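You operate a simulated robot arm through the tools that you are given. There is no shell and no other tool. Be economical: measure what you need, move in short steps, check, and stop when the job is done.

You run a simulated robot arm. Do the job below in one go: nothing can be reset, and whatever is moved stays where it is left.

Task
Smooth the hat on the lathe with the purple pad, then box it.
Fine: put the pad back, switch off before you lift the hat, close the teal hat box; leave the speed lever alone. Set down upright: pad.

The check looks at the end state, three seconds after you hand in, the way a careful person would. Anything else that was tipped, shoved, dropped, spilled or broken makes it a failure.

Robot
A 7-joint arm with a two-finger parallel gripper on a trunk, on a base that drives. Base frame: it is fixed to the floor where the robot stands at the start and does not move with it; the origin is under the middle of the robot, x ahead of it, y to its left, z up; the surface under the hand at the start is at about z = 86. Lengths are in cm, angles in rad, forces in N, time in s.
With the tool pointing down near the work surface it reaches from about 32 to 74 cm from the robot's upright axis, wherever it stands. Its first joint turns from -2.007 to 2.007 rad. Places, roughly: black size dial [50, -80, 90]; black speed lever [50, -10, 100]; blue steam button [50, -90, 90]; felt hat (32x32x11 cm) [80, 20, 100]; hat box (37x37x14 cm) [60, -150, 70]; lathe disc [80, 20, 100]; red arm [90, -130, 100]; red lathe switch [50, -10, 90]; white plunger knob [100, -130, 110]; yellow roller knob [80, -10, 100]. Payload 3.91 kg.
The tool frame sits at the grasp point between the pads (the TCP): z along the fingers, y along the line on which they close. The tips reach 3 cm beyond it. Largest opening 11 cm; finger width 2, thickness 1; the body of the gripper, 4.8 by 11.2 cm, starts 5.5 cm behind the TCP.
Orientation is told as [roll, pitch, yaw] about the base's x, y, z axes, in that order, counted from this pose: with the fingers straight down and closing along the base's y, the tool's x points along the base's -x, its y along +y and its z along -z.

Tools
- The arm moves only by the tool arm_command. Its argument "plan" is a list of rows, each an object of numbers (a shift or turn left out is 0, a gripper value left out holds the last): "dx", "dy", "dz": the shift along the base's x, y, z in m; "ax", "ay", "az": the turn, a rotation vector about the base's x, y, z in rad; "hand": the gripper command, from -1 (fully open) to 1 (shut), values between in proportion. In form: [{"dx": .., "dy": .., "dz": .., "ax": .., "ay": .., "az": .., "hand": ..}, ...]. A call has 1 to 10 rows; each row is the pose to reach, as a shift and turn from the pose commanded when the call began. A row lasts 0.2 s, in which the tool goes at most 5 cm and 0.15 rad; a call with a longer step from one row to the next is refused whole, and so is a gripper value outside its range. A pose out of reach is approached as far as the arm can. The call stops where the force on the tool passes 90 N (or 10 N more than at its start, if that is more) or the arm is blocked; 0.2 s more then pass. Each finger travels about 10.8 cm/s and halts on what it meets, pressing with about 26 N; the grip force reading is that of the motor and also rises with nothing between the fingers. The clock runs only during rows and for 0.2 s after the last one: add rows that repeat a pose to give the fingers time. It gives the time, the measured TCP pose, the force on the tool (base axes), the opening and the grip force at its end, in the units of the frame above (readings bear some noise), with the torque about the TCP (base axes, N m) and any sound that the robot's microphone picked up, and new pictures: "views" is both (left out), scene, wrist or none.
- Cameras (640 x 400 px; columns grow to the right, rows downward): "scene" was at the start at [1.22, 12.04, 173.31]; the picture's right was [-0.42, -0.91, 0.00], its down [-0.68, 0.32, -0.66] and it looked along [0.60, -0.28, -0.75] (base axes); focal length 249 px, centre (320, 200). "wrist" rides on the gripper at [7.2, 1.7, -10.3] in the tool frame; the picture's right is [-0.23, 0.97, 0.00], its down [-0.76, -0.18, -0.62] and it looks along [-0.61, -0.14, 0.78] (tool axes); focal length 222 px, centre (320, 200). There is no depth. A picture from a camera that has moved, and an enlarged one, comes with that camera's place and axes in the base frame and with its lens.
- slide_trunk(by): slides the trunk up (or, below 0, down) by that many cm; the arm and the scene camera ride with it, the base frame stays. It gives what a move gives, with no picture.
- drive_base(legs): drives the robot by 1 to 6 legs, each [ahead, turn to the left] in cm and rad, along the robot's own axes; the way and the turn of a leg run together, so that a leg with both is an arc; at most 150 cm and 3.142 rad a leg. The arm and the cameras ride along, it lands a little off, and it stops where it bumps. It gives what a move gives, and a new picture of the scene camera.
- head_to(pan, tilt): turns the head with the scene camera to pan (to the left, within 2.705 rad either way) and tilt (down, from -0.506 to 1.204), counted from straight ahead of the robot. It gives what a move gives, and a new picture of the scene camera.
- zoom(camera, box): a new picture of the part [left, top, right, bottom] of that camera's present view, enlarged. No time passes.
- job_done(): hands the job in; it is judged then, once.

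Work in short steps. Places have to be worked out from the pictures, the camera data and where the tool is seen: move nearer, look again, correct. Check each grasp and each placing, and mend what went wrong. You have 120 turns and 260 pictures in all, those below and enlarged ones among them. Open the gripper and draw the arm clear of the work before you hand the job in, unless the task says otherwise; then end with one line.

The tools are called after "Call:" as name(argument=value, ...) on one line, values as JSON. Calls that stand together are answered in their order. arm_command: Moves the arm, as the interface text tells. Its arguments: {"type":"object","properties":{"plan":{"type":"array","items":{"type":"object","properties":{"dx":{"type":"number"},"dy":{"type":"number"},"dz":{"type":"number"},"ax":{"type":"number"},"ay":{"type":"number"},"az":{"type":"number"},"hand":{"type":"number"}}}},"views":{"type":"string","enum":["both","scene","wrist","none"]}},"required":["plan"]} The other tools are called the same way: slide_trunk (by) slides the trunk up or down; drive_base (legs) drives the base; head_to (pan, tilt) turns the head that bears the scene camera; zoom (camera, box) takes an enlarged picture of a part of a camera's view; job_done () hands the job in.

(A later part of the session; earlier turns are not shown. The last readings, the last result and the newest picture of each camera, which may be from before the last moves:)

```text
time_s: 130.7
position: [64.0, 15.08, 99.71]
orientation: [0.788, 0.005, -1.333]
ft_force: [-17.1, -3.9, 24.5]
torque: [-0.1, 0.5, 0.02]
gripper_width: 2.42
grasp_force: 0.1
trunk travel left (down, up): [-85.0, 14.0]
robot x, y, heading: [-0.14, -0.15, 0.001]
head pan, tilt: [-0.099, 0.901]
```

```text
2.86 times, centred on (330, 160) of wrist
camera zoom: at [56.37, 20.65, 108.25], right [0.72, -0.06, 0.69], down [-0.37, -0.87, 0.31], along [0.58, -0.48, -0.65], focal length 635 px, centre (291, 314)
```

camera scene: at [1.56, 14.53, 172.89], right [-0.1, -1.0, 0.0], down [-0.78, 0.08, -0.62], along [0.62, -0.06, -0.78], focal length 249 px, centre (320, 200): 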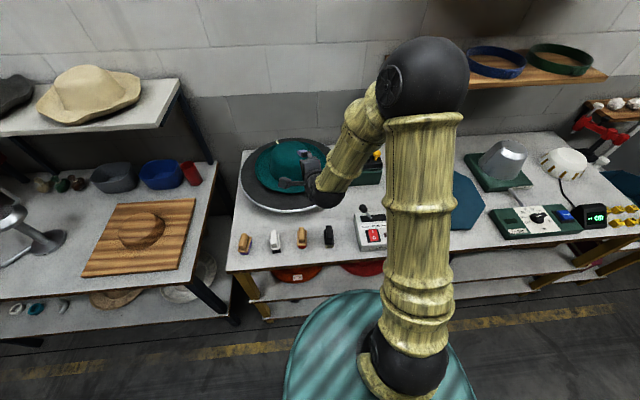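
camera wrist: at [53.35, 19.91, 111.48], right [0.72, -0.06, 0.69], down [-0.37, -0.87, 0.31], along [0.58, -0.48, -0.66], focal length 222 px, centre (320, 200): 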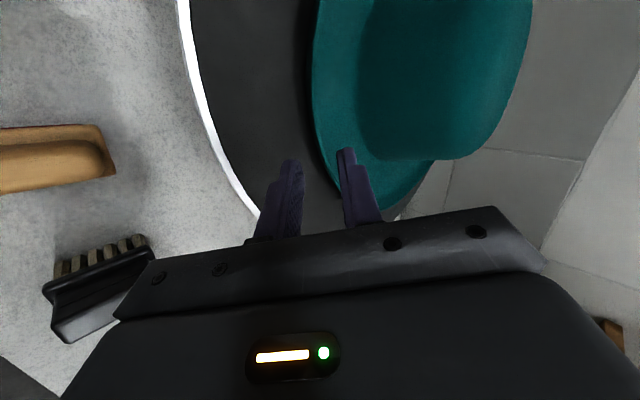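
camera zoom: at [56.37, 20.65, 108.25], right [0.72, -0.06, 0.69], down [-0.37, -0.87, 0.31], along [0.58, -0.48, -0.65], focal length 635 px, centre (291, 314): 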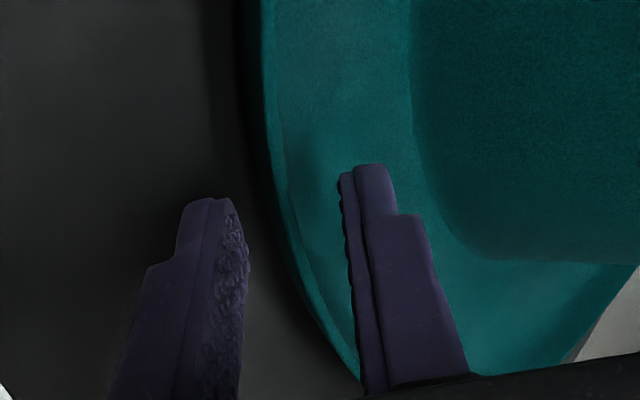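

The lower fingertip is resting on the disc (top about z 96.0). I'll back off slightly, narrow the opening to 1.3 cm so the lower finger sits closer to the brim, and check.

Call:
arm_command(plan=[{"dx": -0.007, "dy": -0.0017, "dz": 0.007}, {"dx": -0.007, "dy": -0.0017, "dz": 0.007, "hand": 0.764}, {"dx": -0.007, "dy": -0.0017, "dz": 0.007}], views="none")

Call:
zoom(camera="wrist", box=[220, 90, 440, 230])

```text
time_s: 131.5
position: [63.5, 14.97, 99.86]
orientation: [0.783, 0.003, -1.336]
ft_force: [0.1, -0.9, 0.7]
torque: [-0.05, 0.23, -0.02]
gripper_width: 1.79
grasp_force: 25.3
trunk travel left (down, up): [-85.0, 14.0]
robot x, y, heading: [-0.1, 0.16, -0.003]
head pan, tilt: [-0.099, 0.901]
```

```text
2.86 times, centred on (330, 160) of wrist
camera zoom: at [55.99, 20.48, 108.51], right [0.73, -0.06, 0.69], down [-0.37, -0.87, 0.31], along [0.58, -0.48, -0.66], focal length 635 px, centre (291, 314)
```

zoom: 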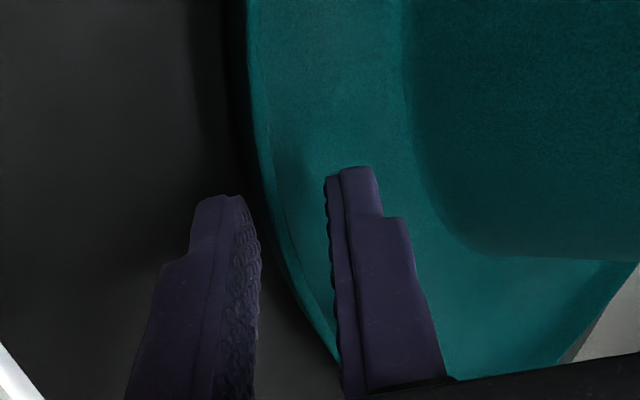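

The fingers already met the brim at 1.8 cm, biting only a little. I'll reopen, push in a bit deeper, then close fully.

Call:
arm_command(plan=[{"hand": 0.58}, {"hand": 0.58, "dx": 0.003, "dy": 0.0007, "dz": -0.001}, {"dx": 0.006, "dy": 0.0014, "dz": -0.002}, {"dx": 0.008, "dy": 0.0019, "dz": -0.002}, {"dx": 0.008, "dy": 0.0019, "dz": -0.002}], views="none")

Call:
zoom(camera="wrist", box=[220, 90, 440, 230])

```text
time_s: 132.7
position: [64.42, 15.17, 99.91]
orientation: [0.784, 0.003, -1.335]
ft_force: [-3.5, -0.8, 2.2]
torque: [0.0, 0.13, 0.04]
gripper_width: 2.42
grasp_force: 0.6
trunk travel left (down, up): [-85.0, 14.0]
robot x, y, heading: [0.24, -0.19, -0.0]
head pan, tilt: [-0.099, 0.901]
```

```text
2.86 times, centred on (330, 160) of wrist
camera zoom: at [56.75, 20.73, 108.43], right [0.72, -0.06, 0.69], down [-0.37, -0.87, 0.31], along [0.58, -0.48, -0.66], focal length 635 px, centre (291, 314)
```

zoom: 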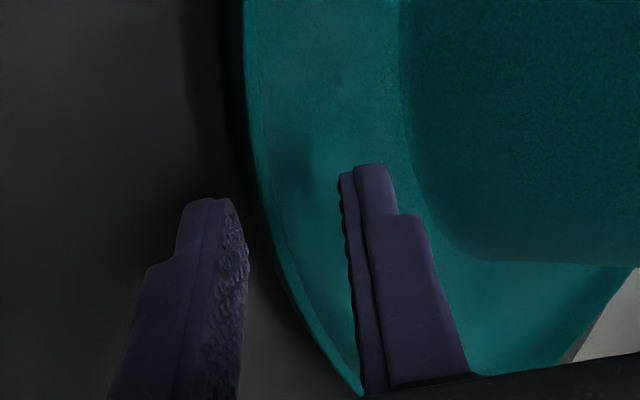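

Call:
arm_command(plan=[{"hand": 0.8}, {"hand": 1}, {"hand": 1}, {"hand": 1}], views="none")

Call:
zoom(camera="wrist", box=[220, 90, 440, 230])

Call:
zoom(camera="scene", box=[220, 120, 380, 220])

```text
time_s: 133.7
position: [64.42, 15.14, 99.79]
orientation: [0.782, 0.002, -1.336]
ft_force: [-13.2, -1.8, -7.6]
torque: [-0.12, 0.7, 0.17]
gripper_width: 1.97
grasp_force: 25.9
trunk travel left (down, up): [-85.0, 14.0]
robot x, y, heading: [-0.14, -0.32, 0.001]
head pan, tilt: [-0.099, 0.901]
```

```text
2.86 times, centred on (330, 160) of wrist
camera zoom: at [56.69, 20.72, 108.36], right [0.73, -0.06, 0.69], down [-0.37, -0.87, 0.31], along [0.58, -0.48, -0.66], focal length 635 px, centre (291, 314)
```

zoom: 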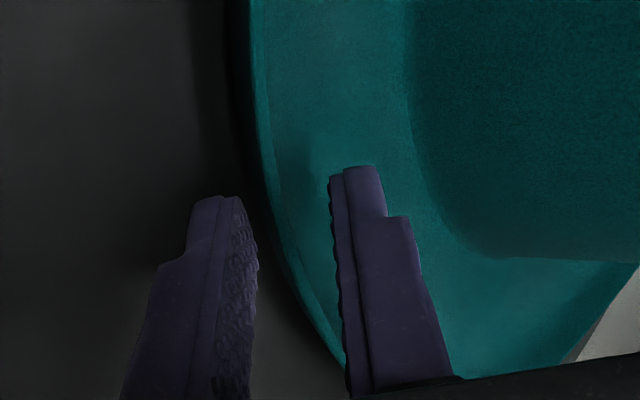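

```text
4.00 times, centred on (300, 170) of scene
camera zoom: at [1.51, 14.5, 172.89], right [-0.1, -1.0, 0.0], down [-0.78, 0.08, -0.62], along [0.62, -0.06, -0.78], focal length 996 px, centre (400, 320)
```

zoom: 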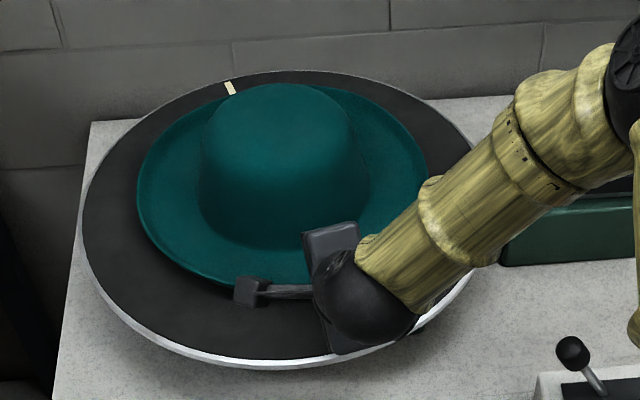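

Gripping at 1.97 cm wide with a full 26 N. I'll test by lifting 2 cm slowly.

Call:
arm_command(plan=[{"dx": -0.001, "dz": 0.004, "hand": 1}, {"dx": -0.001, "dz": 0.009}, {"dx": -0.001, "dz": 0.014}, {"dx": -0.001, "dz": 0.02}], views="wrist")

Call:
zoom(camera="scene", box=[220, 120, 380, 220])

```text
time_s: 134.7
position: [64.41, 15.15, 101.77]
orientation: [0.785, 0.002, -1.336]
ft_force: [0.0, -0.1, -2.3]
torque: [-0.06, 0.25, 0.0]
gripper_width: 1.42
grasp_force: 26.5
trunk travel left (down, up): [-85.0, 14.0]
robot x, y, heading: [0.24, -0.02, 0.001]
head pan, tilt: [-0.099, 0.901]
camera wrist: at [56.75, 20.72, 110.42], right [0.72, -0.06, 0.69], down [-0.37, -0.87, 0.31], along [0.58, -0.48, -0.66], focal length 222 px, centre (320, 200)
```

wrist: 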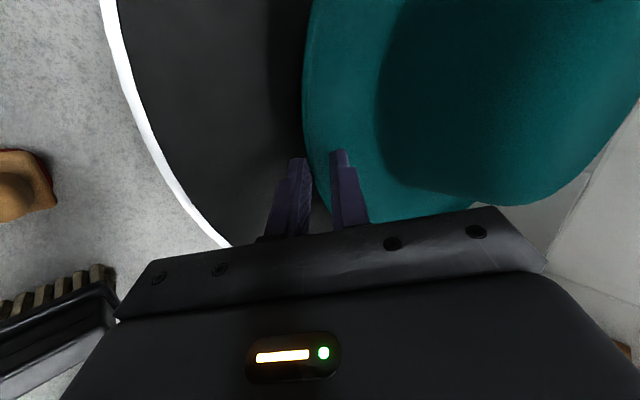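

```text
4.00 times, centred on (300, 170) of scene
camera zoom: at [1.64, 14.52, 172.89], right [-0.1, -1.0, 0.0], down [-0.78, 0.08, -0.62], along [0.62, -0.06, -0.78], focal length 996 px, centre (400, 320)
```

zoom: 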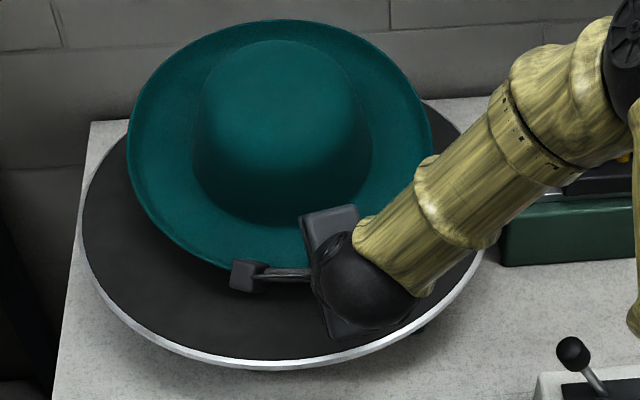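

The hat came up, gripped at 1.4 cm and tilted far side up by about 25°, which actually helps later: making it level makes the hand steep. I'll lift further and check stability.

Call:
arm_command(plan=[{"dz": 0.015, "hand": 1}, {"dz": 0.035}, {"dz": 0.06}, {"dz": 0.085}, {"dz": 0.11}, {"dz": 0.135}, {"dz": 0.16}, {"dz": 0.16}], views="both")

```text
time_s: 136.5
position: [64.39, 15.2, 117.92]
orientation: [0.782, 0.004, -1.337]
ft_force: [0.5, -0.4, -0.3]
torque: [-0.05, 0.23, 0.0]
gripper_width: 1.4
grasp_force: 25.6
trunk travel left (down, up): [-85.0, 14.0]
robot x, y, heading: [-0.41, 0.36, -0.004]
head pan, tilt: [-0.099, 0.901]
camera scene: at [1.71, 14.49, 172.89], right [-0.1, -1.0, 0.0], down [-0.78, 0.08, -0.62], along [0.62, -0.06, -0.78], focal length 249 px, centre (320, 200)
camera wrist: at [56.83, 20.69, 126.38], right [0.72, -0.06, 0.69], down [-0.37, -0.87, 0.31], along [0.58, -0.48, -0.66], focal length 222 px, centre (320, 200)
```

scene: 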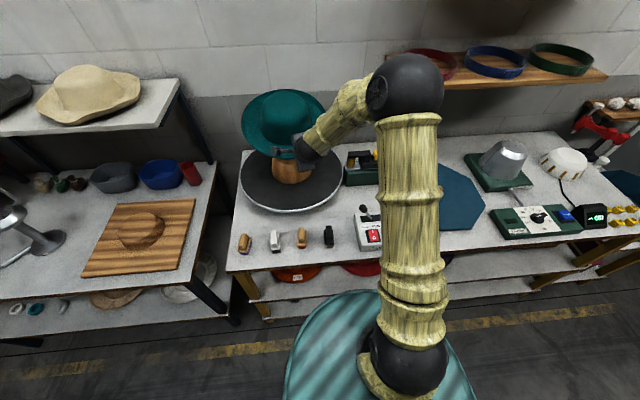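
wrist: 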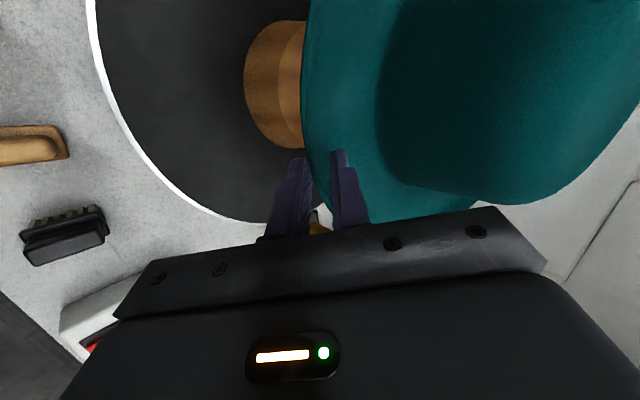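

The hat is held stably and a wooden block stays on the disc. I'll retract it slowly toward the robot and a bit higher before driving.

Call:
arm_command(plan=[{"dx": -0.015, "dy": -0.004, "dz": 0.015, "hand": 1}, {"dx": -0.035, "dy": -0.009, "dz": 0.03}, {"dx": -0.06, "dy": -0.015, "dz": 0.045}, {"dx": -0.085, "dy": -0.02, "dz": 0.055}, {"dx": -0.11, "dy": -0.027, "dz": 0.06}, {"dx": -0.135, "dy": -0.033, "dz": 0.06}, {"dx": -0.155, "dy": -0.037, "dz": 0.06}, {"dx": -0.165, "dy": -0.04, "dz": 0.06}, {"dx": -0.165, "dy": -0.04, "dz": 0.06}], views="scene")

Call:
head_to(pan=-1.5, tilt=0.9)

```text
time_s: 138.5
position: [47.84, 11.29, 123.81]
orientation: [0.784, 0.003, -1.335]
ft_force: [0.0, -0.2, -1.0]
torque: [-0.04, 0.23, -0.01]
gripper_width: 1.41
grasp_force: 25.7
trunk travel left (down, up): [-85.0, 14.0]
robot x, y, heading: [0.19, -0.46, -0.004]
head pan, tilt: [-0.099, 0.901]
camera scene: at [1.65, 14.52, 172.89], right [-0.1, -1.0, 0.0], down [-0.78, 0.08, -0.62], along [0.62, -0.06, -0.78], focal length 249 px, centre (320, 200)
```

scene: 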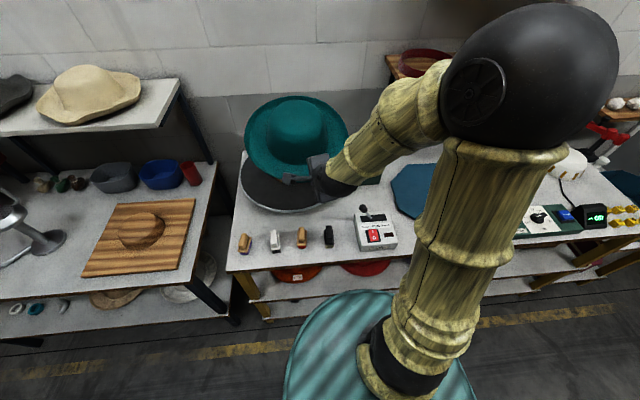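

```text
time_s: 140.0
position: [47.89, 11.2, 123.77]
orientation: [0.783, 0.004, -1.337]
ft_force: [0.7, 0.1, -1.6]
torque: [-0.05, 0.2, 0.0]
gripper_width: 1.35
grasp_force: 25.5
trunk travel left (down, up): [-85.0, 14.0]
robot x, y, heading: [-0.3, 0.03, 0.003]
head pan, tilt: [-1.499, 0.901]
camera scene: at [-5.33, 7.73, 172.9], right [-1.0, -0.07, 0.0], down [-0.06, 0.78, -0.62], along [0.04, -0.62, -0.78], focal length 249 px, centre (320, 200)
```

scene: 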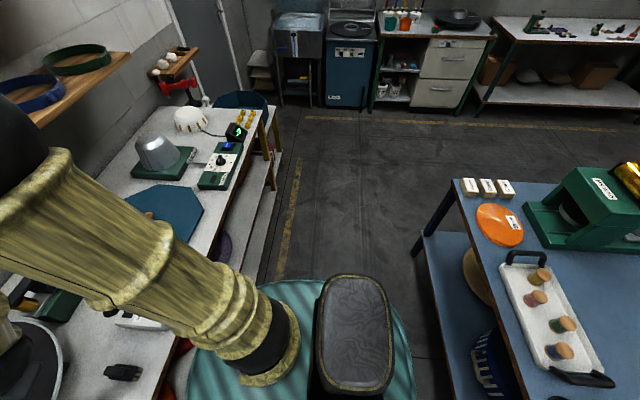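

The corridor is clear and the hat rides above everything on the bench. I'll turn right first and check the grip.

Call:
drive_base(legs=[[0, -0.8], [0, -0.77]])

```text
time_s: 146.2
position: [12.18, -47.73, 123.79]
orientation: [0.785, 0.003, -2.887]
ft_force: [0.3, -0.4, -0.9]
torque: [0.21, 0.04, 0.03]
gripper_width: 1.33
grasp_force: 26.0
trunk travel left (down, up): [-85.0, 14.0]
robot x, y, heading: [0.29, -0.13, -1.55]
head pan, tilt: [-1.499, 0.901]
camera scene: at [7.75, 5.52, 172.9], right [-0.09, 1.0, 0.0], down [0.78, 0.07, -0.62], along [-0.62, -0.06, -0.78], focal length 249 px, centre (320, 200)
```

scene: 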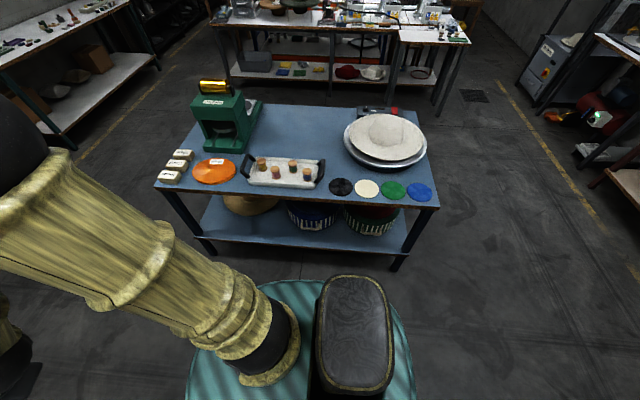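

Grip is fine (1.33 cm). I'll look forward and drive toward y = -150.

Call:
head_to(pan=0.3, tilt=0.7)

Call:
drive_base(legs=[[75, -0.02], [73, 0]])

```text
time_s: 148.0
position: [12.18, -47.76, 123.72]
orientation: [0.784, 0.002, -2.886]
ft_force: [0.3, 0.7, -0.5]
torque: [0.25, 0.04, -0.03]
gripper_width: 1.3
grasp_force: 25.8
trunk travel left (down, up): [-85.0, 14.0]
robot x, y, heading: [-0.24, -0.19, -1.553]
head pan, tilt: [0.3, 0.7]
camera scene: at [17.94, -1.87, 174.51], right [-0.95, -0.31, 0.0], down [-0.2, 0.61, -0.76], along [0.24, -0.73, -0.64], focal length 249 px, centre (320, 200)
```

scene: 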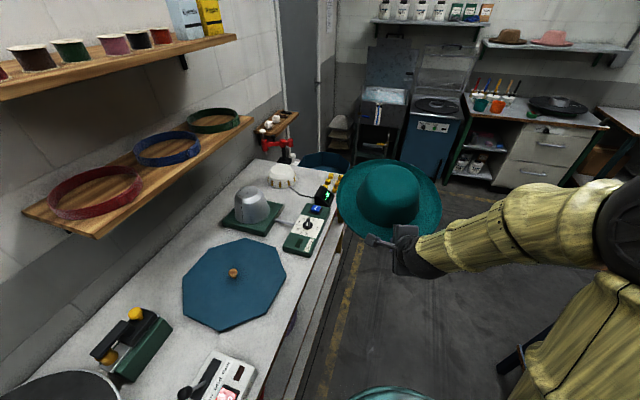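

```text
time_s: 156.9
position: [13.19, -196.34, 123.8]
orientation: [0.783, 0.003, -2.898]
ft_force: [-0.4, 1.0, -1.6]
torque: [0.24, 0.05, -0.01]
gripper_width: 1.25
grasp_force: 25.9
trunk travel left (down, up): [-85.0, 14.0]
robot x, y, heading: [1.7, -148.33, -1.56]
head pan, tilt: [0.3, 0.7]
camera scene: at [19.4, -150.5, 174.51], right [-0.95, -0.3, 0.0], down [-0.2, 0.61, -0.76], along [0.23, -0.73, -0.64], focal length 249 px, centre (320, 200)
```

scene: 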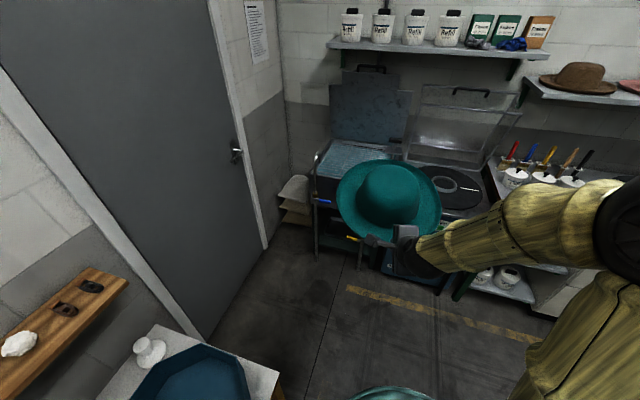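

Arrived near y = -148. I'll look at the box before swinging the hat over.

Call:
head_to(pan=1.4, tilt=0.9)

```text
time_s: 158.3
position: [13.08, -196.24, 123.63]
orientation: [0.785, 0.005, -2.897]
ft_force: [-0.3, 0.1, -1.4]
torque: [0.21, 0.07, 0.0]
gripper_width: 1.23
grasp_force: 25.8
trunk travel left (down, up): [-85.0, 14.0]
robot x, y, heading: [1.25, -148.52, -1.562]
head pan, tilt: [1.4, 0.901]
camera scene: at [24.26, -143.59, 172.9], right [-0.16, -0.99, 0.0], down [-0.77, 0.13, -0.62], along [0.61, -0.1, -0.78], focal length 249 px, centre (320, 200)
```

scene: 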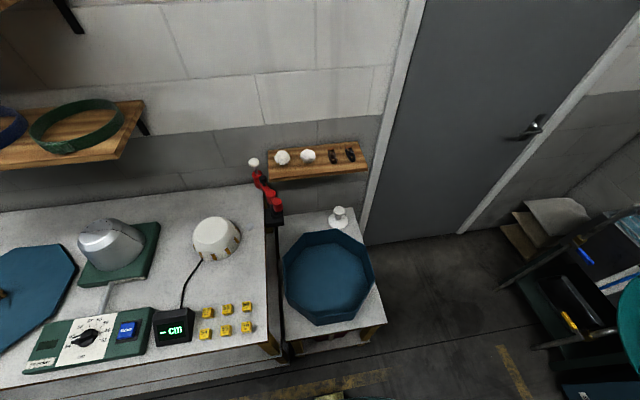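

Box rim is centred near [61.5,-153]. I'll swing left to a heading of about -0.2 so the hand points along +x.

Call:
drive_base(legs=[[0, 0.7], [0, 0.66]])

Call:
head_to(pan=0.2, tilt=0.95)

```text
time_s: 163.8
position: [50.61, -147.42, 123.82]
orientation: [0.783, 0.002, -1.546]
ft_force: [0.7, 0.4, -0.2]
torque: [-0.01, 0.22, 0.0]
gripper_width: 1.21
grasp_force: 25.5
trunk travel left (down, up): [-85.0, 14.0]
robot x, y, heading: [1.15, -148.17, -0.211]
head pan, tilt: [1.4, 0.901]
camera scene: at [1.69, -125.26, 172.89], right [0.93, -0.37, 0.0], down [-0.29, -0.73, -0.62], along [0.23, 0.58, -0.78], focal length 249 px, centre (320, 200)
```

scene: 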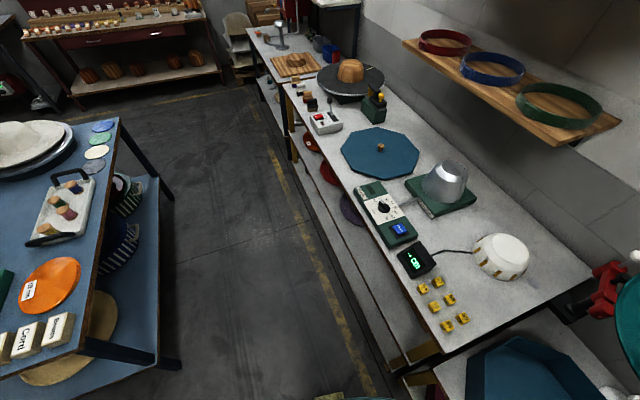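

```text
time_s: 165.2
position: [50.69, -147.27, 123.7]
orientation: [0.783, 0.004, -1.545]
ft_force: [-0.4, -0.1, -1.6]
torque: [-0.04, 0.25, -0.03]
gripper_width: 1.21
grasp_force: 25.7
trunk travel left (down, up): [-85.0, 14.0]
robot x, y, heading: [1.47, -148.58, -0.206]
head pan, tilt: [0.201, 0.949]
camera scene: at [6.18, -132.32, 172.53], right [-0.01, -1.0, 0.0], down [-0.81, 0.01, -0.58], along [0.58, 0.0, -0.81], focal length 249 px, centre (320, 200)
```

scene: 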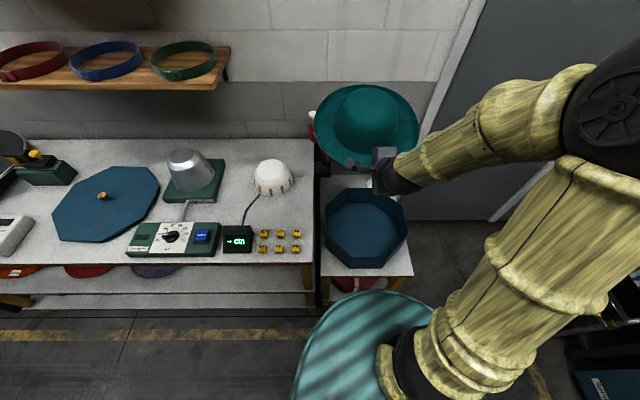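

Call:
zoom(camera="scene", box=[290, 70, 450, 290])

Call:
zoom(camera="scene", box=[310, 170, 430, 280])

```text
1.82 times, centred on (370, 180) of scene
camera zoom: at [6.18, -132.32, 172.53], right [-0.01, -1.0, 0.0], down [-0.81, 0.01, -0.58], along [0.58, 0.0, -0.81], focal length 453 px, centre (229, 236)
```

zoom: 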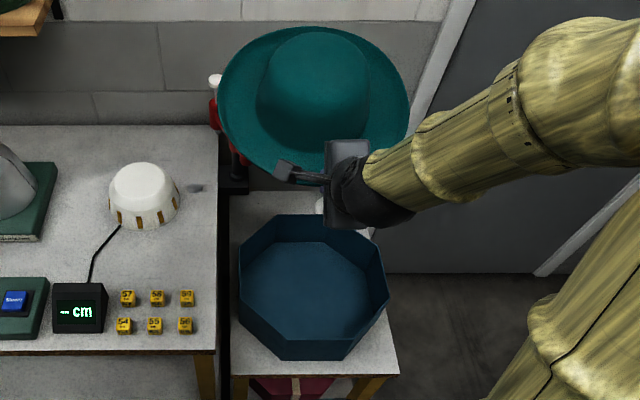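

```text
3.64 times, centred on (370, 225) of scene
camera zoom: at [6.18, -132.32, 172.53], right [-0.01, -1.0, 0.0], down [-0.81, 0.01, -0.58], along [0.58, 0.0, -0.81], focal length 905 px, centre (138, 109)
```

zoom: 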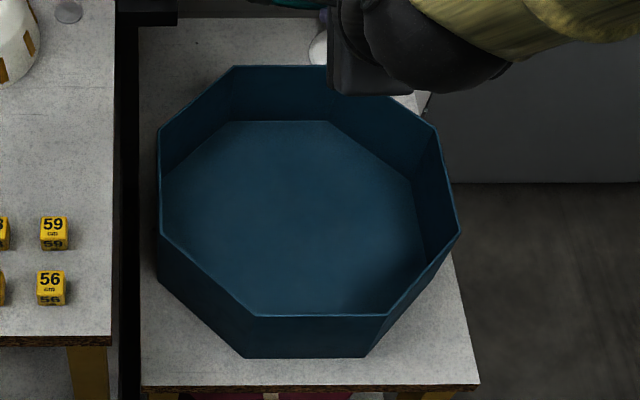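

Box centre is about [65.5,-153.4], its rim at about z 74, and the hat is tilted about 11° far side up with its centre about 1.3 cm left of the hand line. I'll move over the box line and pitch the hand so the hat's far side dips about 11°.

Call:
arm_command(plan=[{"dy": -0.02, "ay": 0.06, "hand": 1}, {"dy": -0.04, "ay": 0.12}, {"dy": -0.06, "ay": 0.18}, {"dy": -0.074, "ay": 0.24}, {"dy": -0.074, "ay": 0.3}, {"dy": -0.074, "ay": 0.36}, {"dy": -0.074, "ay": 0.38}, {"dy": -0.074, "ay": 0.38}], views="scene")

Call:
zoom(camera="scene", box=[290, 70, 450, 290])

```text
time_s: 167.0
position: [50.58, -154.83, 123.7]
orientation: [0.403, 0.013, -1.546]
ft_force: [0.1, 1.1, -1.8]
torque: [-0.02, 0.22, -0.02]
gripper_width: 1.21
grasp_force: 25.8
trunk travel left (down, up): [-85.0, 14.0]
robot x, y, heading: [1.69, -148.4, -0.206]
head pan, tilt: [0.201, 0.949]
camera scene: at [6.18, -132.34, 172.53], right [-0.01, -1.0, 0.0], down [-0.81, 0.01, -0.58], along [0.58, 0.0, -0.81], focal length 249 px, centre (320, 200)
```

scene: 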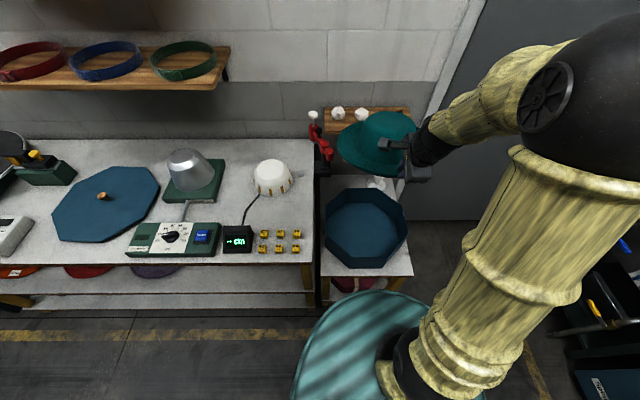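

```text
1.82 times, centred on (370, 180) of scene
camera zoom: at [6.18, -132.34, 172.53], right [-0.01, -1.0, 0.0], down [-0.81, 0.01, -0.58], along [0.58, 0.0, -0.81], focal length 453 px, centre (229, 236)
```

zoom: 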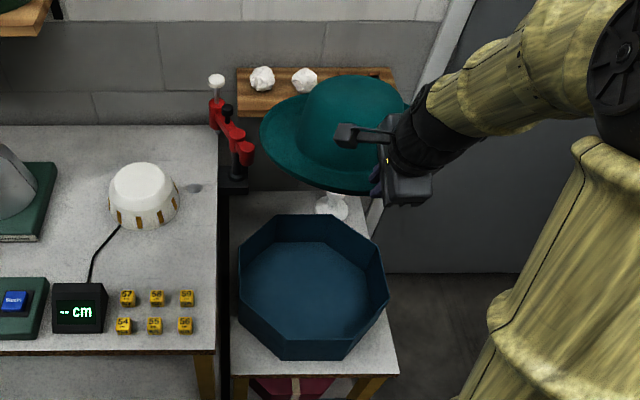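

Hat is dipping about 14°. I'll shift slightly to line it up with the box, then slide the trunk down 33 cm.

Call:
arm_command(plan=[{"dx": -0.004, "dy": 0.005}, {"dx": -0.007, "dy": 0.01}, {"dx": -0.007, "dy": 0.01}], views="none")

Call:
slide_trunk(by=-33)

Call:
zoom(camera="scene", box=[260, 60, 480, 280])

Call:
zoom(camera="wrist", box=[0, 0, 640, 400])

```text
time_s: 167.8
position: [49.93, -153.73, 123.88]
orientation: [0.403, 0.013, -1.546]
ft_force: [-0.4, -0.5, -1.8]
torque: [-0.01, 0.23, 0.0]
gripper_width: 1.2
grasp_force: 26.5
trunk travel left (down, up): [-85.0, 14.0]
robot x, y, heading: [1.67, -148.33, -0.212]
head pan, tilt: [0.201, 0.949]
```

```text
time_s: 171.0
position: [49.86, -153.78, 90.85]
orientation: [0.404, 0.012, -1.546]
ft_force: [0.0, -0.8, -1.2]
torque: [-0.03, 0.2, -0.01]
gripper_width: 1.21
grasp_force: 26.0
trunk travel left (down, up): [-52.0, 47.0]
robot x, y, heading: [1.27, -148.4, -0.21]
head pan, tilt: [0.201, 0.949]
```

```text
1.82 times, centred on (370, 170) of scene
camera zoom: at [6.16, -132.34, 139.53], right [-0.01, -1.0, 0.0], down [-0.81, 0.01, -0.58], along [0.58, 0.0, -0.81], focal length 453 px, centre (229, 254)
```

zoom: 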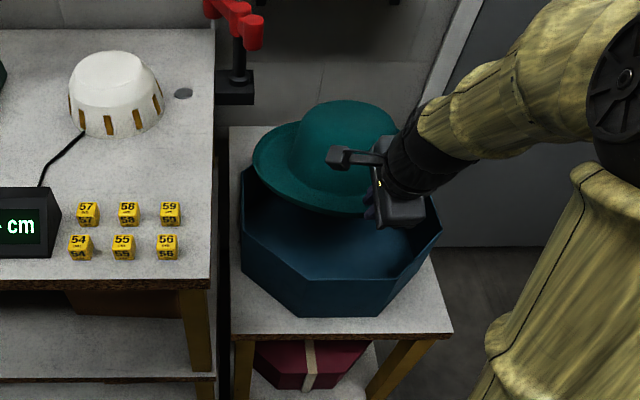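

```text
1.00 times, centred on (320, 200) of wrist (not enlarged: the box is as wide or as high as the picture)
camera zoom: at [47.21, -146.75, 101.15], right [0.9, -0.21, 0.38], down [-0.39, -0.78, 0.49], along [0.19, -0.59, -0.78], focal length 222 px, centre (320, 200)
```

zoom: 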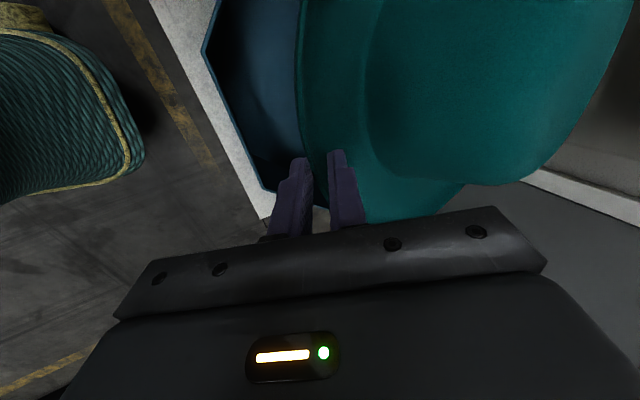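

Call:
zoom(camera="scene", box=[310, 120, 430, 240])

```text
3.33 times, centred on (370, 180) of scene
camera zoom: at [6.16, -132.34, 139.53], right [-0.01, -1.0, 0.0], down [-0.81, 0.01, -0.58], along [0.58, 0.0, -0.81], focal length 830 px, centre (153, 267)
```

zoom: 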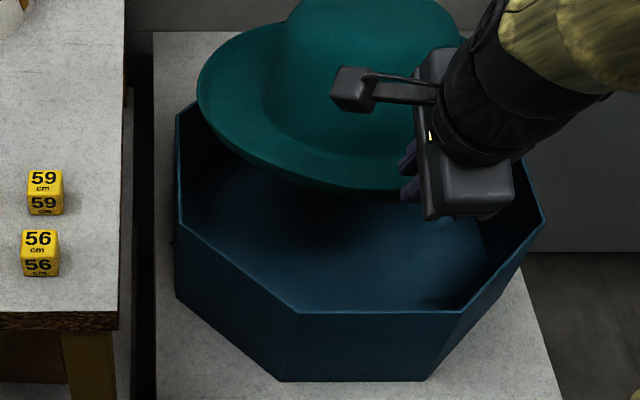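

Triangulated: box centre [64.8,-153.1], rim z 75.6; the hat is centred to about 0.5 cm. I'll nudge it and lower 14 cm.

Call:
arm_command(plan=[{"dx": 0.005, "dy": -0.005}, {"dx": 0.005, "dy": -0.005}], views="none")

Call:
slide_trunk(by=-14)

Call:
zoom(camera="scene", box=[290, 60, 450, 220])

Call:
zoom(camera="wrist", box=[160, 0, 560, 250])

```text
time_s: 171.6
position: [50.46, -154.09, 90.83]
orientation: [0.404, 0.014, -1.547]
ft_force: [0.2, 0.4, -2.1]
torque: [0.0, 0.2, 0.01]
gripper_width: 1.21
grasp_force: 26.0
trunk travel left (down, up): [-52.0, 47.0]
robot x, y, heading: [1.51, -148.68, -0.21]
head pan, tilt: [0.201, 0.949]
```

```text
time_s: 173.3
position: [50.45, -154.3, 76.9]
orientation: [0.403, 0.013, -1.546]
ft_force: [0.6, 0.8, -1.2]
torque: [-0.04, 0.22, -0.01]
gripper_width: 1.22
grasp_force: 26.1
trunk travel left (down, up): [-38.0, 61.0]
robot x, y, heading: [1.55, -148.58, -0.203]
head pan, tilt: [0.201, 0.949]
```

```text
2.50 times, centred on (370, 140) of scene
camera zoom: at [6.16, -132.34, 125.53], right [-0.01, -1.0, 0.0], down [-0.81, 0.01, -0.58], along [0.58, 0.0, -0.81], focal length 622 px, centre (195, 350)
```

zoom: 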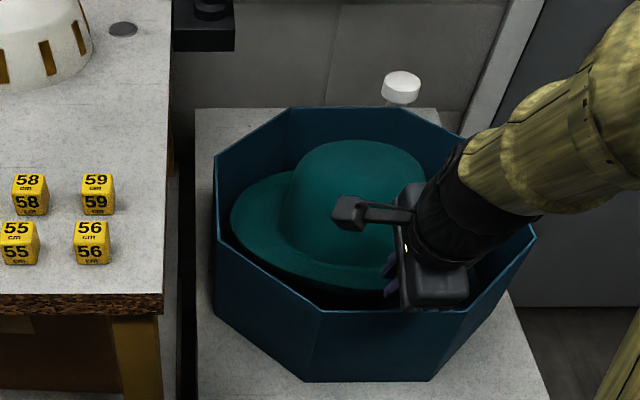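

```text
1.60 times, centred on (360, 125) of wrist
camera zoom: at [47.72, -147.2, 87.11], right [0.9, -0.21, 0.38], down [-0.39, -0.78, 0.49], along [0.19, -0.59, -0.78], focal length 355 px, centre (256, 320)
```

zoom: 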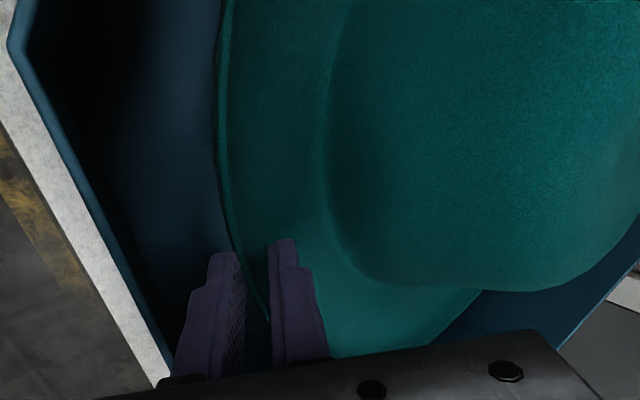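

The hat is inside the rim with wall clearance near the fingers. I'll lower further in small steps until the far edge touches.

Call:
arm_command(plan=[{"dz": -0.008}, {"dz": -0.016}, {"dz": -0.024}, {"dz": -0.028}], views="none")

Call:
zoom(camera="scene", box=[290, 60, 450, 220])

Call:
zoom(camera="wrist", box=[160, 0, 560, 250])

```text
time_s: 174.3
position: [50.31, -154.23, 74.0]
orientation: [0.404, 0.013, -1.547]
ft_force: [0.3, 0.6, -1.3]
torque: [-0.01, 0.07, -0.02]
gripper_width: 1.17
grasp_force: 25.9
trunk travel left (down, up): [-38.0, 61.0]
robot x, y, heading: [1.45, -148.53, -0.207]
head pan, tilt: [0.201, 0.949]
```

```text
2.50 times, centred on (370, 140) of scene
camera zoom: at [6.16, -132.34, 125.53], right [-0.01, -1.0, 0.0], down [-0.81, 0.01, -0.58], along [0.58, 0.0, -0.81], focal length 622 px, centre (195, 350)
```

zoom: 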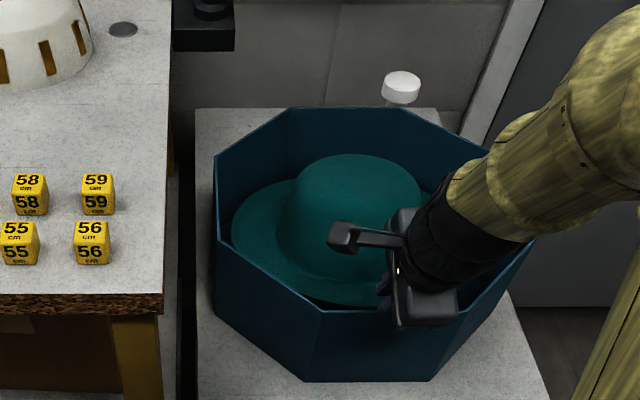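

```text
1.60 times, centred on (360, 125) of wrist
camera zoom: at [47.66, -147.22, 84.26], right [0.9, -0.21, 0.38], down [-0.39, -0.78, 0.49], along [0.19, -0.59, -0.78], focal length 355 px, centre (256, 320)
```

zoom: 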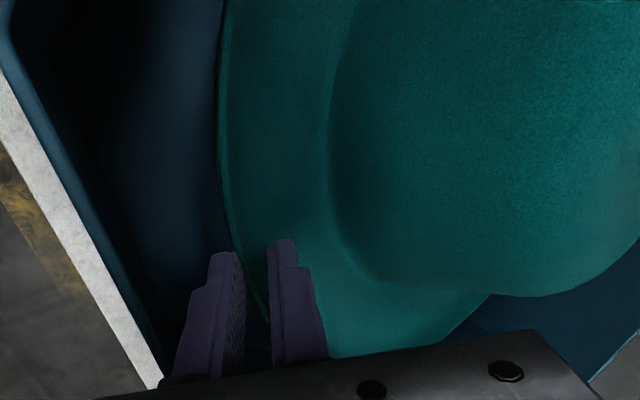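

Torque dropped, so the far edge is resting on the box floor. I'll lower another 1.5 cm so the hat pivots flatter.

Call:
arm_command(plan=[{"dz": -0.004}, {"dz": -0.008}, {"dz": -0.012}, {"dz": -0.015}], views="none")

Call:
zoom(camera="scene", box=[290, 60, 450, 220])

Call:
zoom(camera="wrist", box=[160, 0, 560, 250])

```text
time_s: 175.3
position: [50.48, -154.12, 72.64]
orientation: [0.404, 0.014, -1.548]
ft_force: [4.2, 1.3, 5.2]
torque: [0.06, 0.38, -0.03]
gripper_width: 1.11
grasp_force: 25.8
trunk travel left (down, up): [-38.0, 61.0]
robot x, y, heading: [1.6, -148.34, -0.211]
head pan, tilt: [0.201, 0.949]
```

```text
2.50 times, centred on (370, 140) of scene
camera zoom: at [6.16, -132.32, 125.54], right [-0.01, -1.0, 0.0], down [-0.81, 0.01, -0.58], along [0.58, 0.0, -0.81], focal length 622 px, centre (195, 350)
```

zoom: 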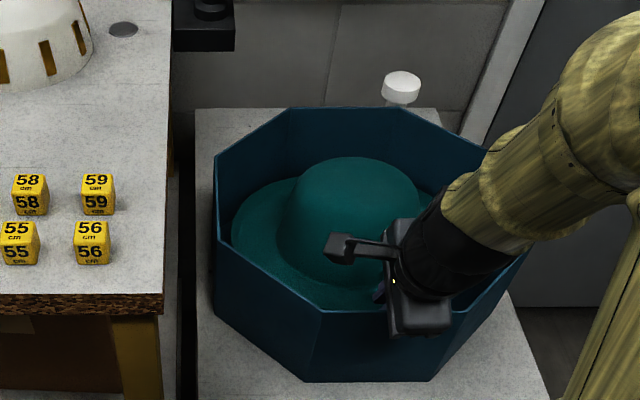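

```text
1.60 times, centred on (360, 125) of wrist
camera zoom: at [47.73, -147.19, 82.82], right [0.9, -0.21, 0.38], down [-0.39, -0.78, 0.49], along [0.19, -0.59, -0.78], focal length 355 px, centre (256, 320)
```

zoom: 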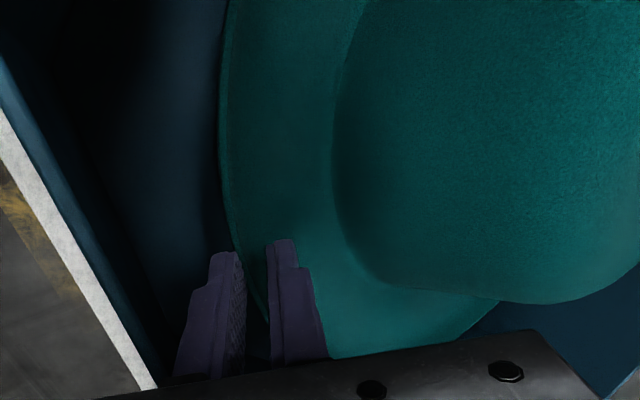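

The hand body is just touching the near rim, so this is as low as it goes. I'll ease up 3 mm and open gently to release the near edge.

Call:
arm_command(plan=[{"dz": 0.003, "hand": 1}, {"dz": 0.003, "hand": 0.7}, {"dz": 0.003, "hand": 0.55}, {"dz": 0.003, "hand": 0.42}, {"dz": 0.003, "hand": 0.42}, {"dz": 0.003, "hand": 0.42}], views="none")

Call:
zoom(camera="scene", box=[290, 60, 450, 220])

Call:
zoom(camera="wrist", box=[160, 0, 560, 250])

```text
time_s: 176.7
position: [50.33, -154.11, 72.66]
orientation: [0.403, 0.011, -1.545]
ft_force: [0.5, 0.1, 0.4]
torque: [-0.01, 0.07, -0.01]
gripper_width: 3.14
grasp_force: 0.0
trunk travel left (down, up): [-38.0, 61.0]
robot x, y, heading: [1.52, -148.69, -0.208]
head pan, tilt: [0.201, 0.949]
```

```text
2.50 times, centred on (370, 140) of scene
camera zoom: at [6.16, -132.33, 125.53], right [-0.01, -1.0, 0.0], down [-0.81, 0.01, -0.58], along [0.58, 0.0, -0.81], focal length 622 px, centre (195, 350)
```

zoom: 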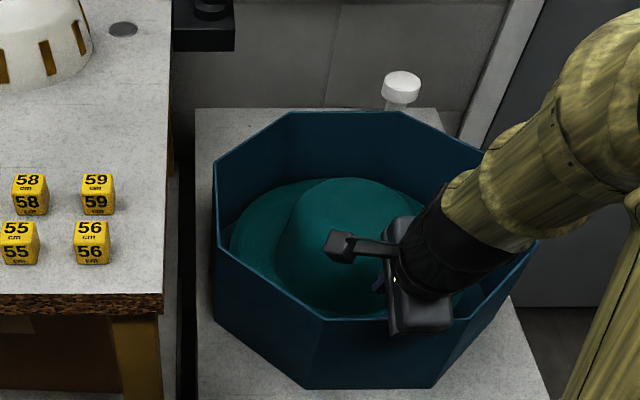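

```text
1.60 times, centred on (360, 125) of wrist
camera zoom: at [47.72, -147.18, 83.05], right [0.9, -0.21, 0.38], down [-0.39, -0.78, 0.49], along [0.19, -0.59, -0.78], focal length 355 px, centre (256, 320)
```

zoom: 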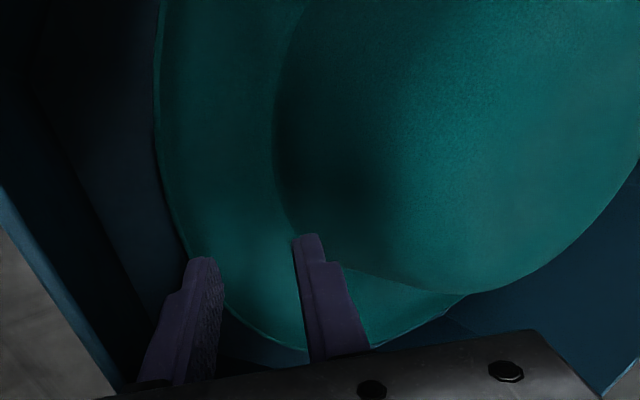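

The hat lies flat in the box, which shifted less than 1 cm. I'll raise the hand straight up and check.

Call:
arm_command(plan=[{"dz": 0.03}, {"dz": 0.07}, {"dz": 0.11}, {"dz": 0.16}, {"dz": 0.2}], views="none")

Call:
slide_trunk(by=47)

Call:
zoom(camera="scene", box=[290, 150, 450, 290])

```text
time_s: 177.9
position: [50.17, -154.43, 92.86]
orientation: [0.403, 0.014, -1.548]
ft_force: [0.4, -0.2, -0.4]
torque: [0.0, 0.01, -0.01]
gripper_width: 3.21
grasp_force: 0.2
trunk travel left (down, up): [-38.0, 61.0]
robot x, y, heading: [1.57, -148.57, -0.213]
head pan, tilt: [0.201, 0.949]
```

```text
refused: 47 is not a number from -40 to 40
```

```text
2.86 times, centred on (370, 220) of scene
camera zoom: at [6.15, -132.33, 125.53], right [-0.01, -1.0, 0.0], down [-0.81, 0.01, -0.58], along [0.58, 0.0, -0.81], focal length 711 px, centre (177, 143)
```

zoom: 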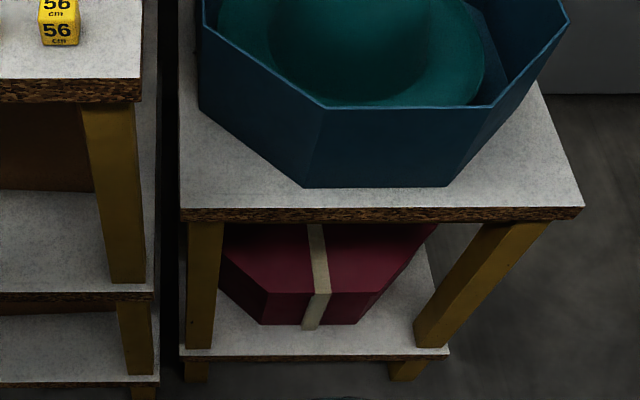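

Call:
slide_trunk(by=40)

Call:
head_to(pan=0.2, tilt=0.9)

Call:
zoom(camera="scene", box=[300, 150, 440, 290])

```text
time_s: 181.7
position: [50.31, -154.49, 132.85]
orientation: [0.402, 0.011, -1.546]
ft_force: [-0.2, 0.2, -0.2]
torque: [-0.01, -0.01, 0.02]
gripper_width: 3.19
grasp_force: 0.1
trunk travel left (down, up): [-78.0, 21.0]
robot x, y, heading: [1.14, -148.3, -0.207]
head pan, tilt: [0.201, 0.949]
```

```text
time_s: 182.4
position: [50.27, -154.48, 132.77]
orientation: [0.404, 0.011, -1.545]
ft_force: [0.3, -0.4, 0.6]
torque: [-0.01, 0.01, 0.01]
gripper_width: 3.18
grasp_force: 0.0
trunk travel left (down, up): [-78.0, 21.0]
robot x, y, heading: [1.28, -148.59, -0.206]
head pan, tilt: [0.201, 0.901]
camera scene: at [6.43, -132.33, 165.89], right [-0.01, -1.0, 0.0], down [-0.78, 0.01, -0.62], along [0.62, 0.0, -0.78], focal length 249 px, centre (320, 200)
```

scene: 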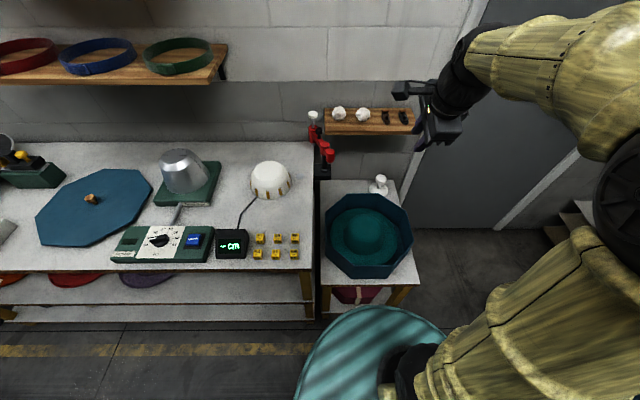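

```text
2.86 times, centred on (370, 220) of scene
camera zoom: at [6.43, -132.33, 165.89], right [-0.01, -1.0, 0.0], down [-0.78, 0.01, -0.62], along [0.62, 0.0, -0.78], focal length 711 px, centre (177, 143)
```

zoom: 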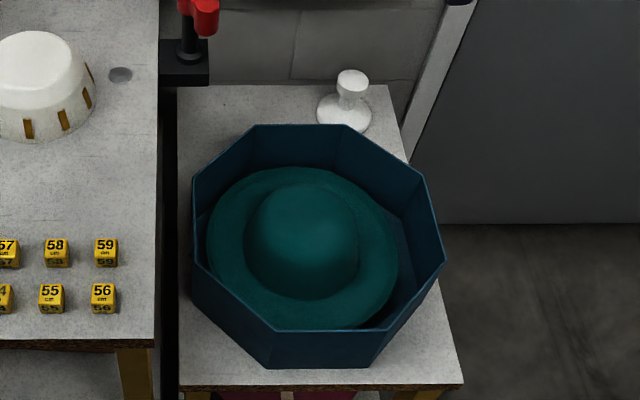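

The hat lies flat and upright in the box. Next I'll fetch the lid: turn to +y, drive about 102 cm, and turn back to face the bench.

Call:
drive_base(legs=[[0, 0.9], [0, 0.88], [102, 0], [0, -0.8], [0, -0.77]])

Call:
head_to(pan=-0.1, tilt=0.95)

```text
time_s: 200.8
position: [52.08, -42.99, 132.81]
orientation: [0.404, 0.011, -1.353]
ft_force: [0.7, 0.2, 0.5]
torque: [0.03, 0.02, 0.01]
gripper_width: 3.19
grasp_force: 0.1
trunk travel left (down, up): [-78.0, 21.0]
robot x, y, heading: [2.87, -46.54, -0.012]
head pan, tilt: [0.201, 0.901]
camera scene: at [4.86, -29.78, 165.89], right [0.18, -0.98, 0.0], down [-0.77, -0.14, -0.62], along [0.61, 0.11, -0.78], focal length 249 px, centre (320, 200)
```

scene: 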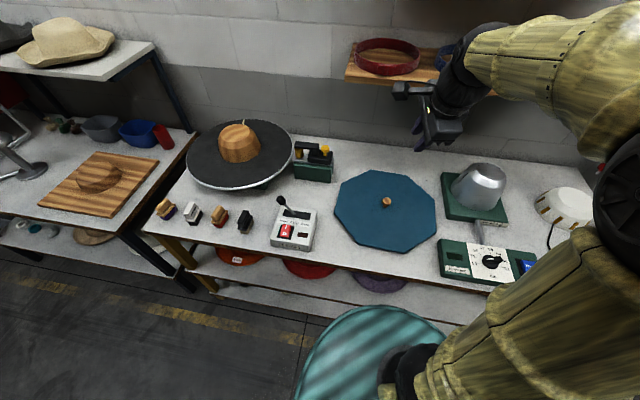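

```text
time_s: 201.6
position: [52.17, -42.98, 132.75]
orientation: [0.404, 0.013, -1.353]
ft_force: [-0.4, 0.0, 0.4]
torque: [0.02, 0.02, -0.02]
gripper_width: 3.17
grasp_force: 0.0
trunk travel left (down, up): [-78.0, 21.0]
robot x, y, heading: [2.88, -46.62, -0.017]
head pan, tilt: [-0.099, 0.949]
camera scene: at [4.67, -31.99, 165.53], right [-0.11, -0.99, 0.0], down [-0.81, 0.09, -0.58], along [0.58, -0.07, -0.81], focal length 249 px, centre (320, 200)
```

scene: 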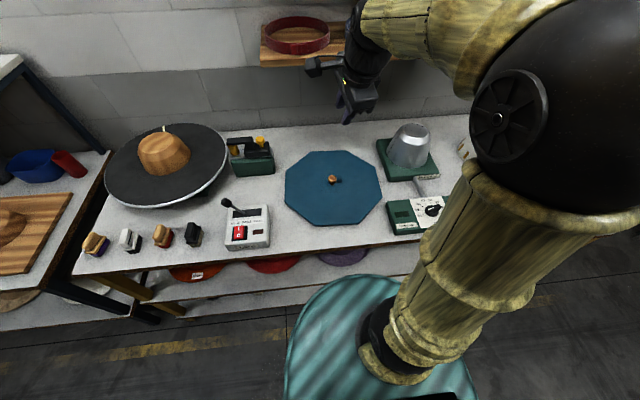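

Call:
zoom(camera="scene", box=[270, 140, 400, 240])

Call:
arm_command(plan=[{"ay": 0.1, "ax": -0.02, "dz": -0.02, "hand": -1}, {"ay": 0.2, "ax": -0.045, "dz": -0.04}, {"ay": 0.3, "ax": -0.065, "dz": -0.06}, {"ay": 0.394, "ax": -0.087, "dz": -0.08, "dx": 0.03}, {"ay": 0.394, "ax": -0.087, "dz": -0.12, "dx": 0.05, "dy": -0.015}, {"ay": 0.394, "ax": -0.087, "dz": -0.16, "dx": 0.07, "dy": -0.02}, {"ay": 0.394, "ax": -0.087, "dz": -0.2, "dx": 0.09, "dy": -0.02}, {"ay": 0.394, "ax": -0.087, "dz": -0.2, "dx": 0.09, "dy": -0.02}], views="wrist")

```text
4.00 times, centred on (335, 190) of scene
camera zoom: at [4.67, -31.99, 165.53], right [-0.11, -0.99, 0.0], down [-0.81, 0.09, -0.58], along [0.58, -0.07, -0.81], focal length 996 px, centre (260, 240)
```

zoom: 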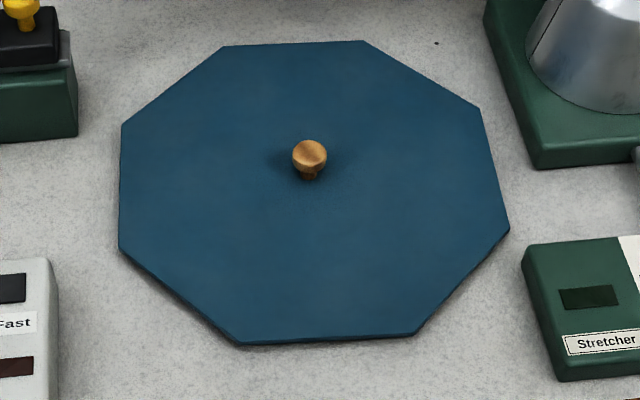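

```text
time_s: 203.4
position: [60.98, -45.13, 112.93]
orientation: [0.003, 0.014, -1.356]
ft_force: [0.3, -0.2, 0.4]
torque: [0.01, -0.01, 0.03]
gripper_width: 11.0
grasp_force: 0.1
trunk travel left (down, up): [-78.0, 21.0]
robot x, y, heading: [3.0, -46.78, -0.018]
head pan, tilt: [-0.099, 0.949]
camera wrist: at [61.01, -37.85, 123.3], right [1.0, -0.02, 0.0], down [-0.01, -0.79, 0.61], along [-0.01, -0.61, -0.79], focal length 222 px, centre (320, 200)
```

wrist: 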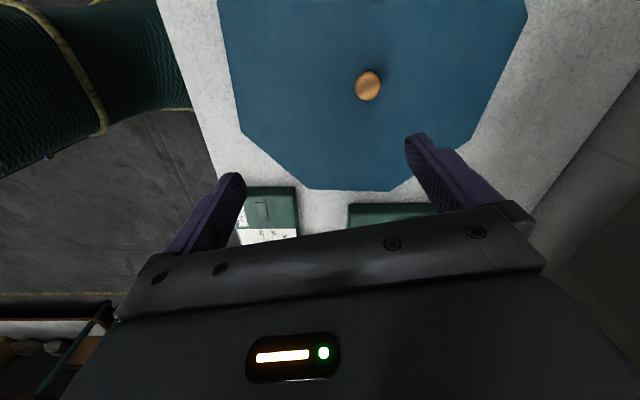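

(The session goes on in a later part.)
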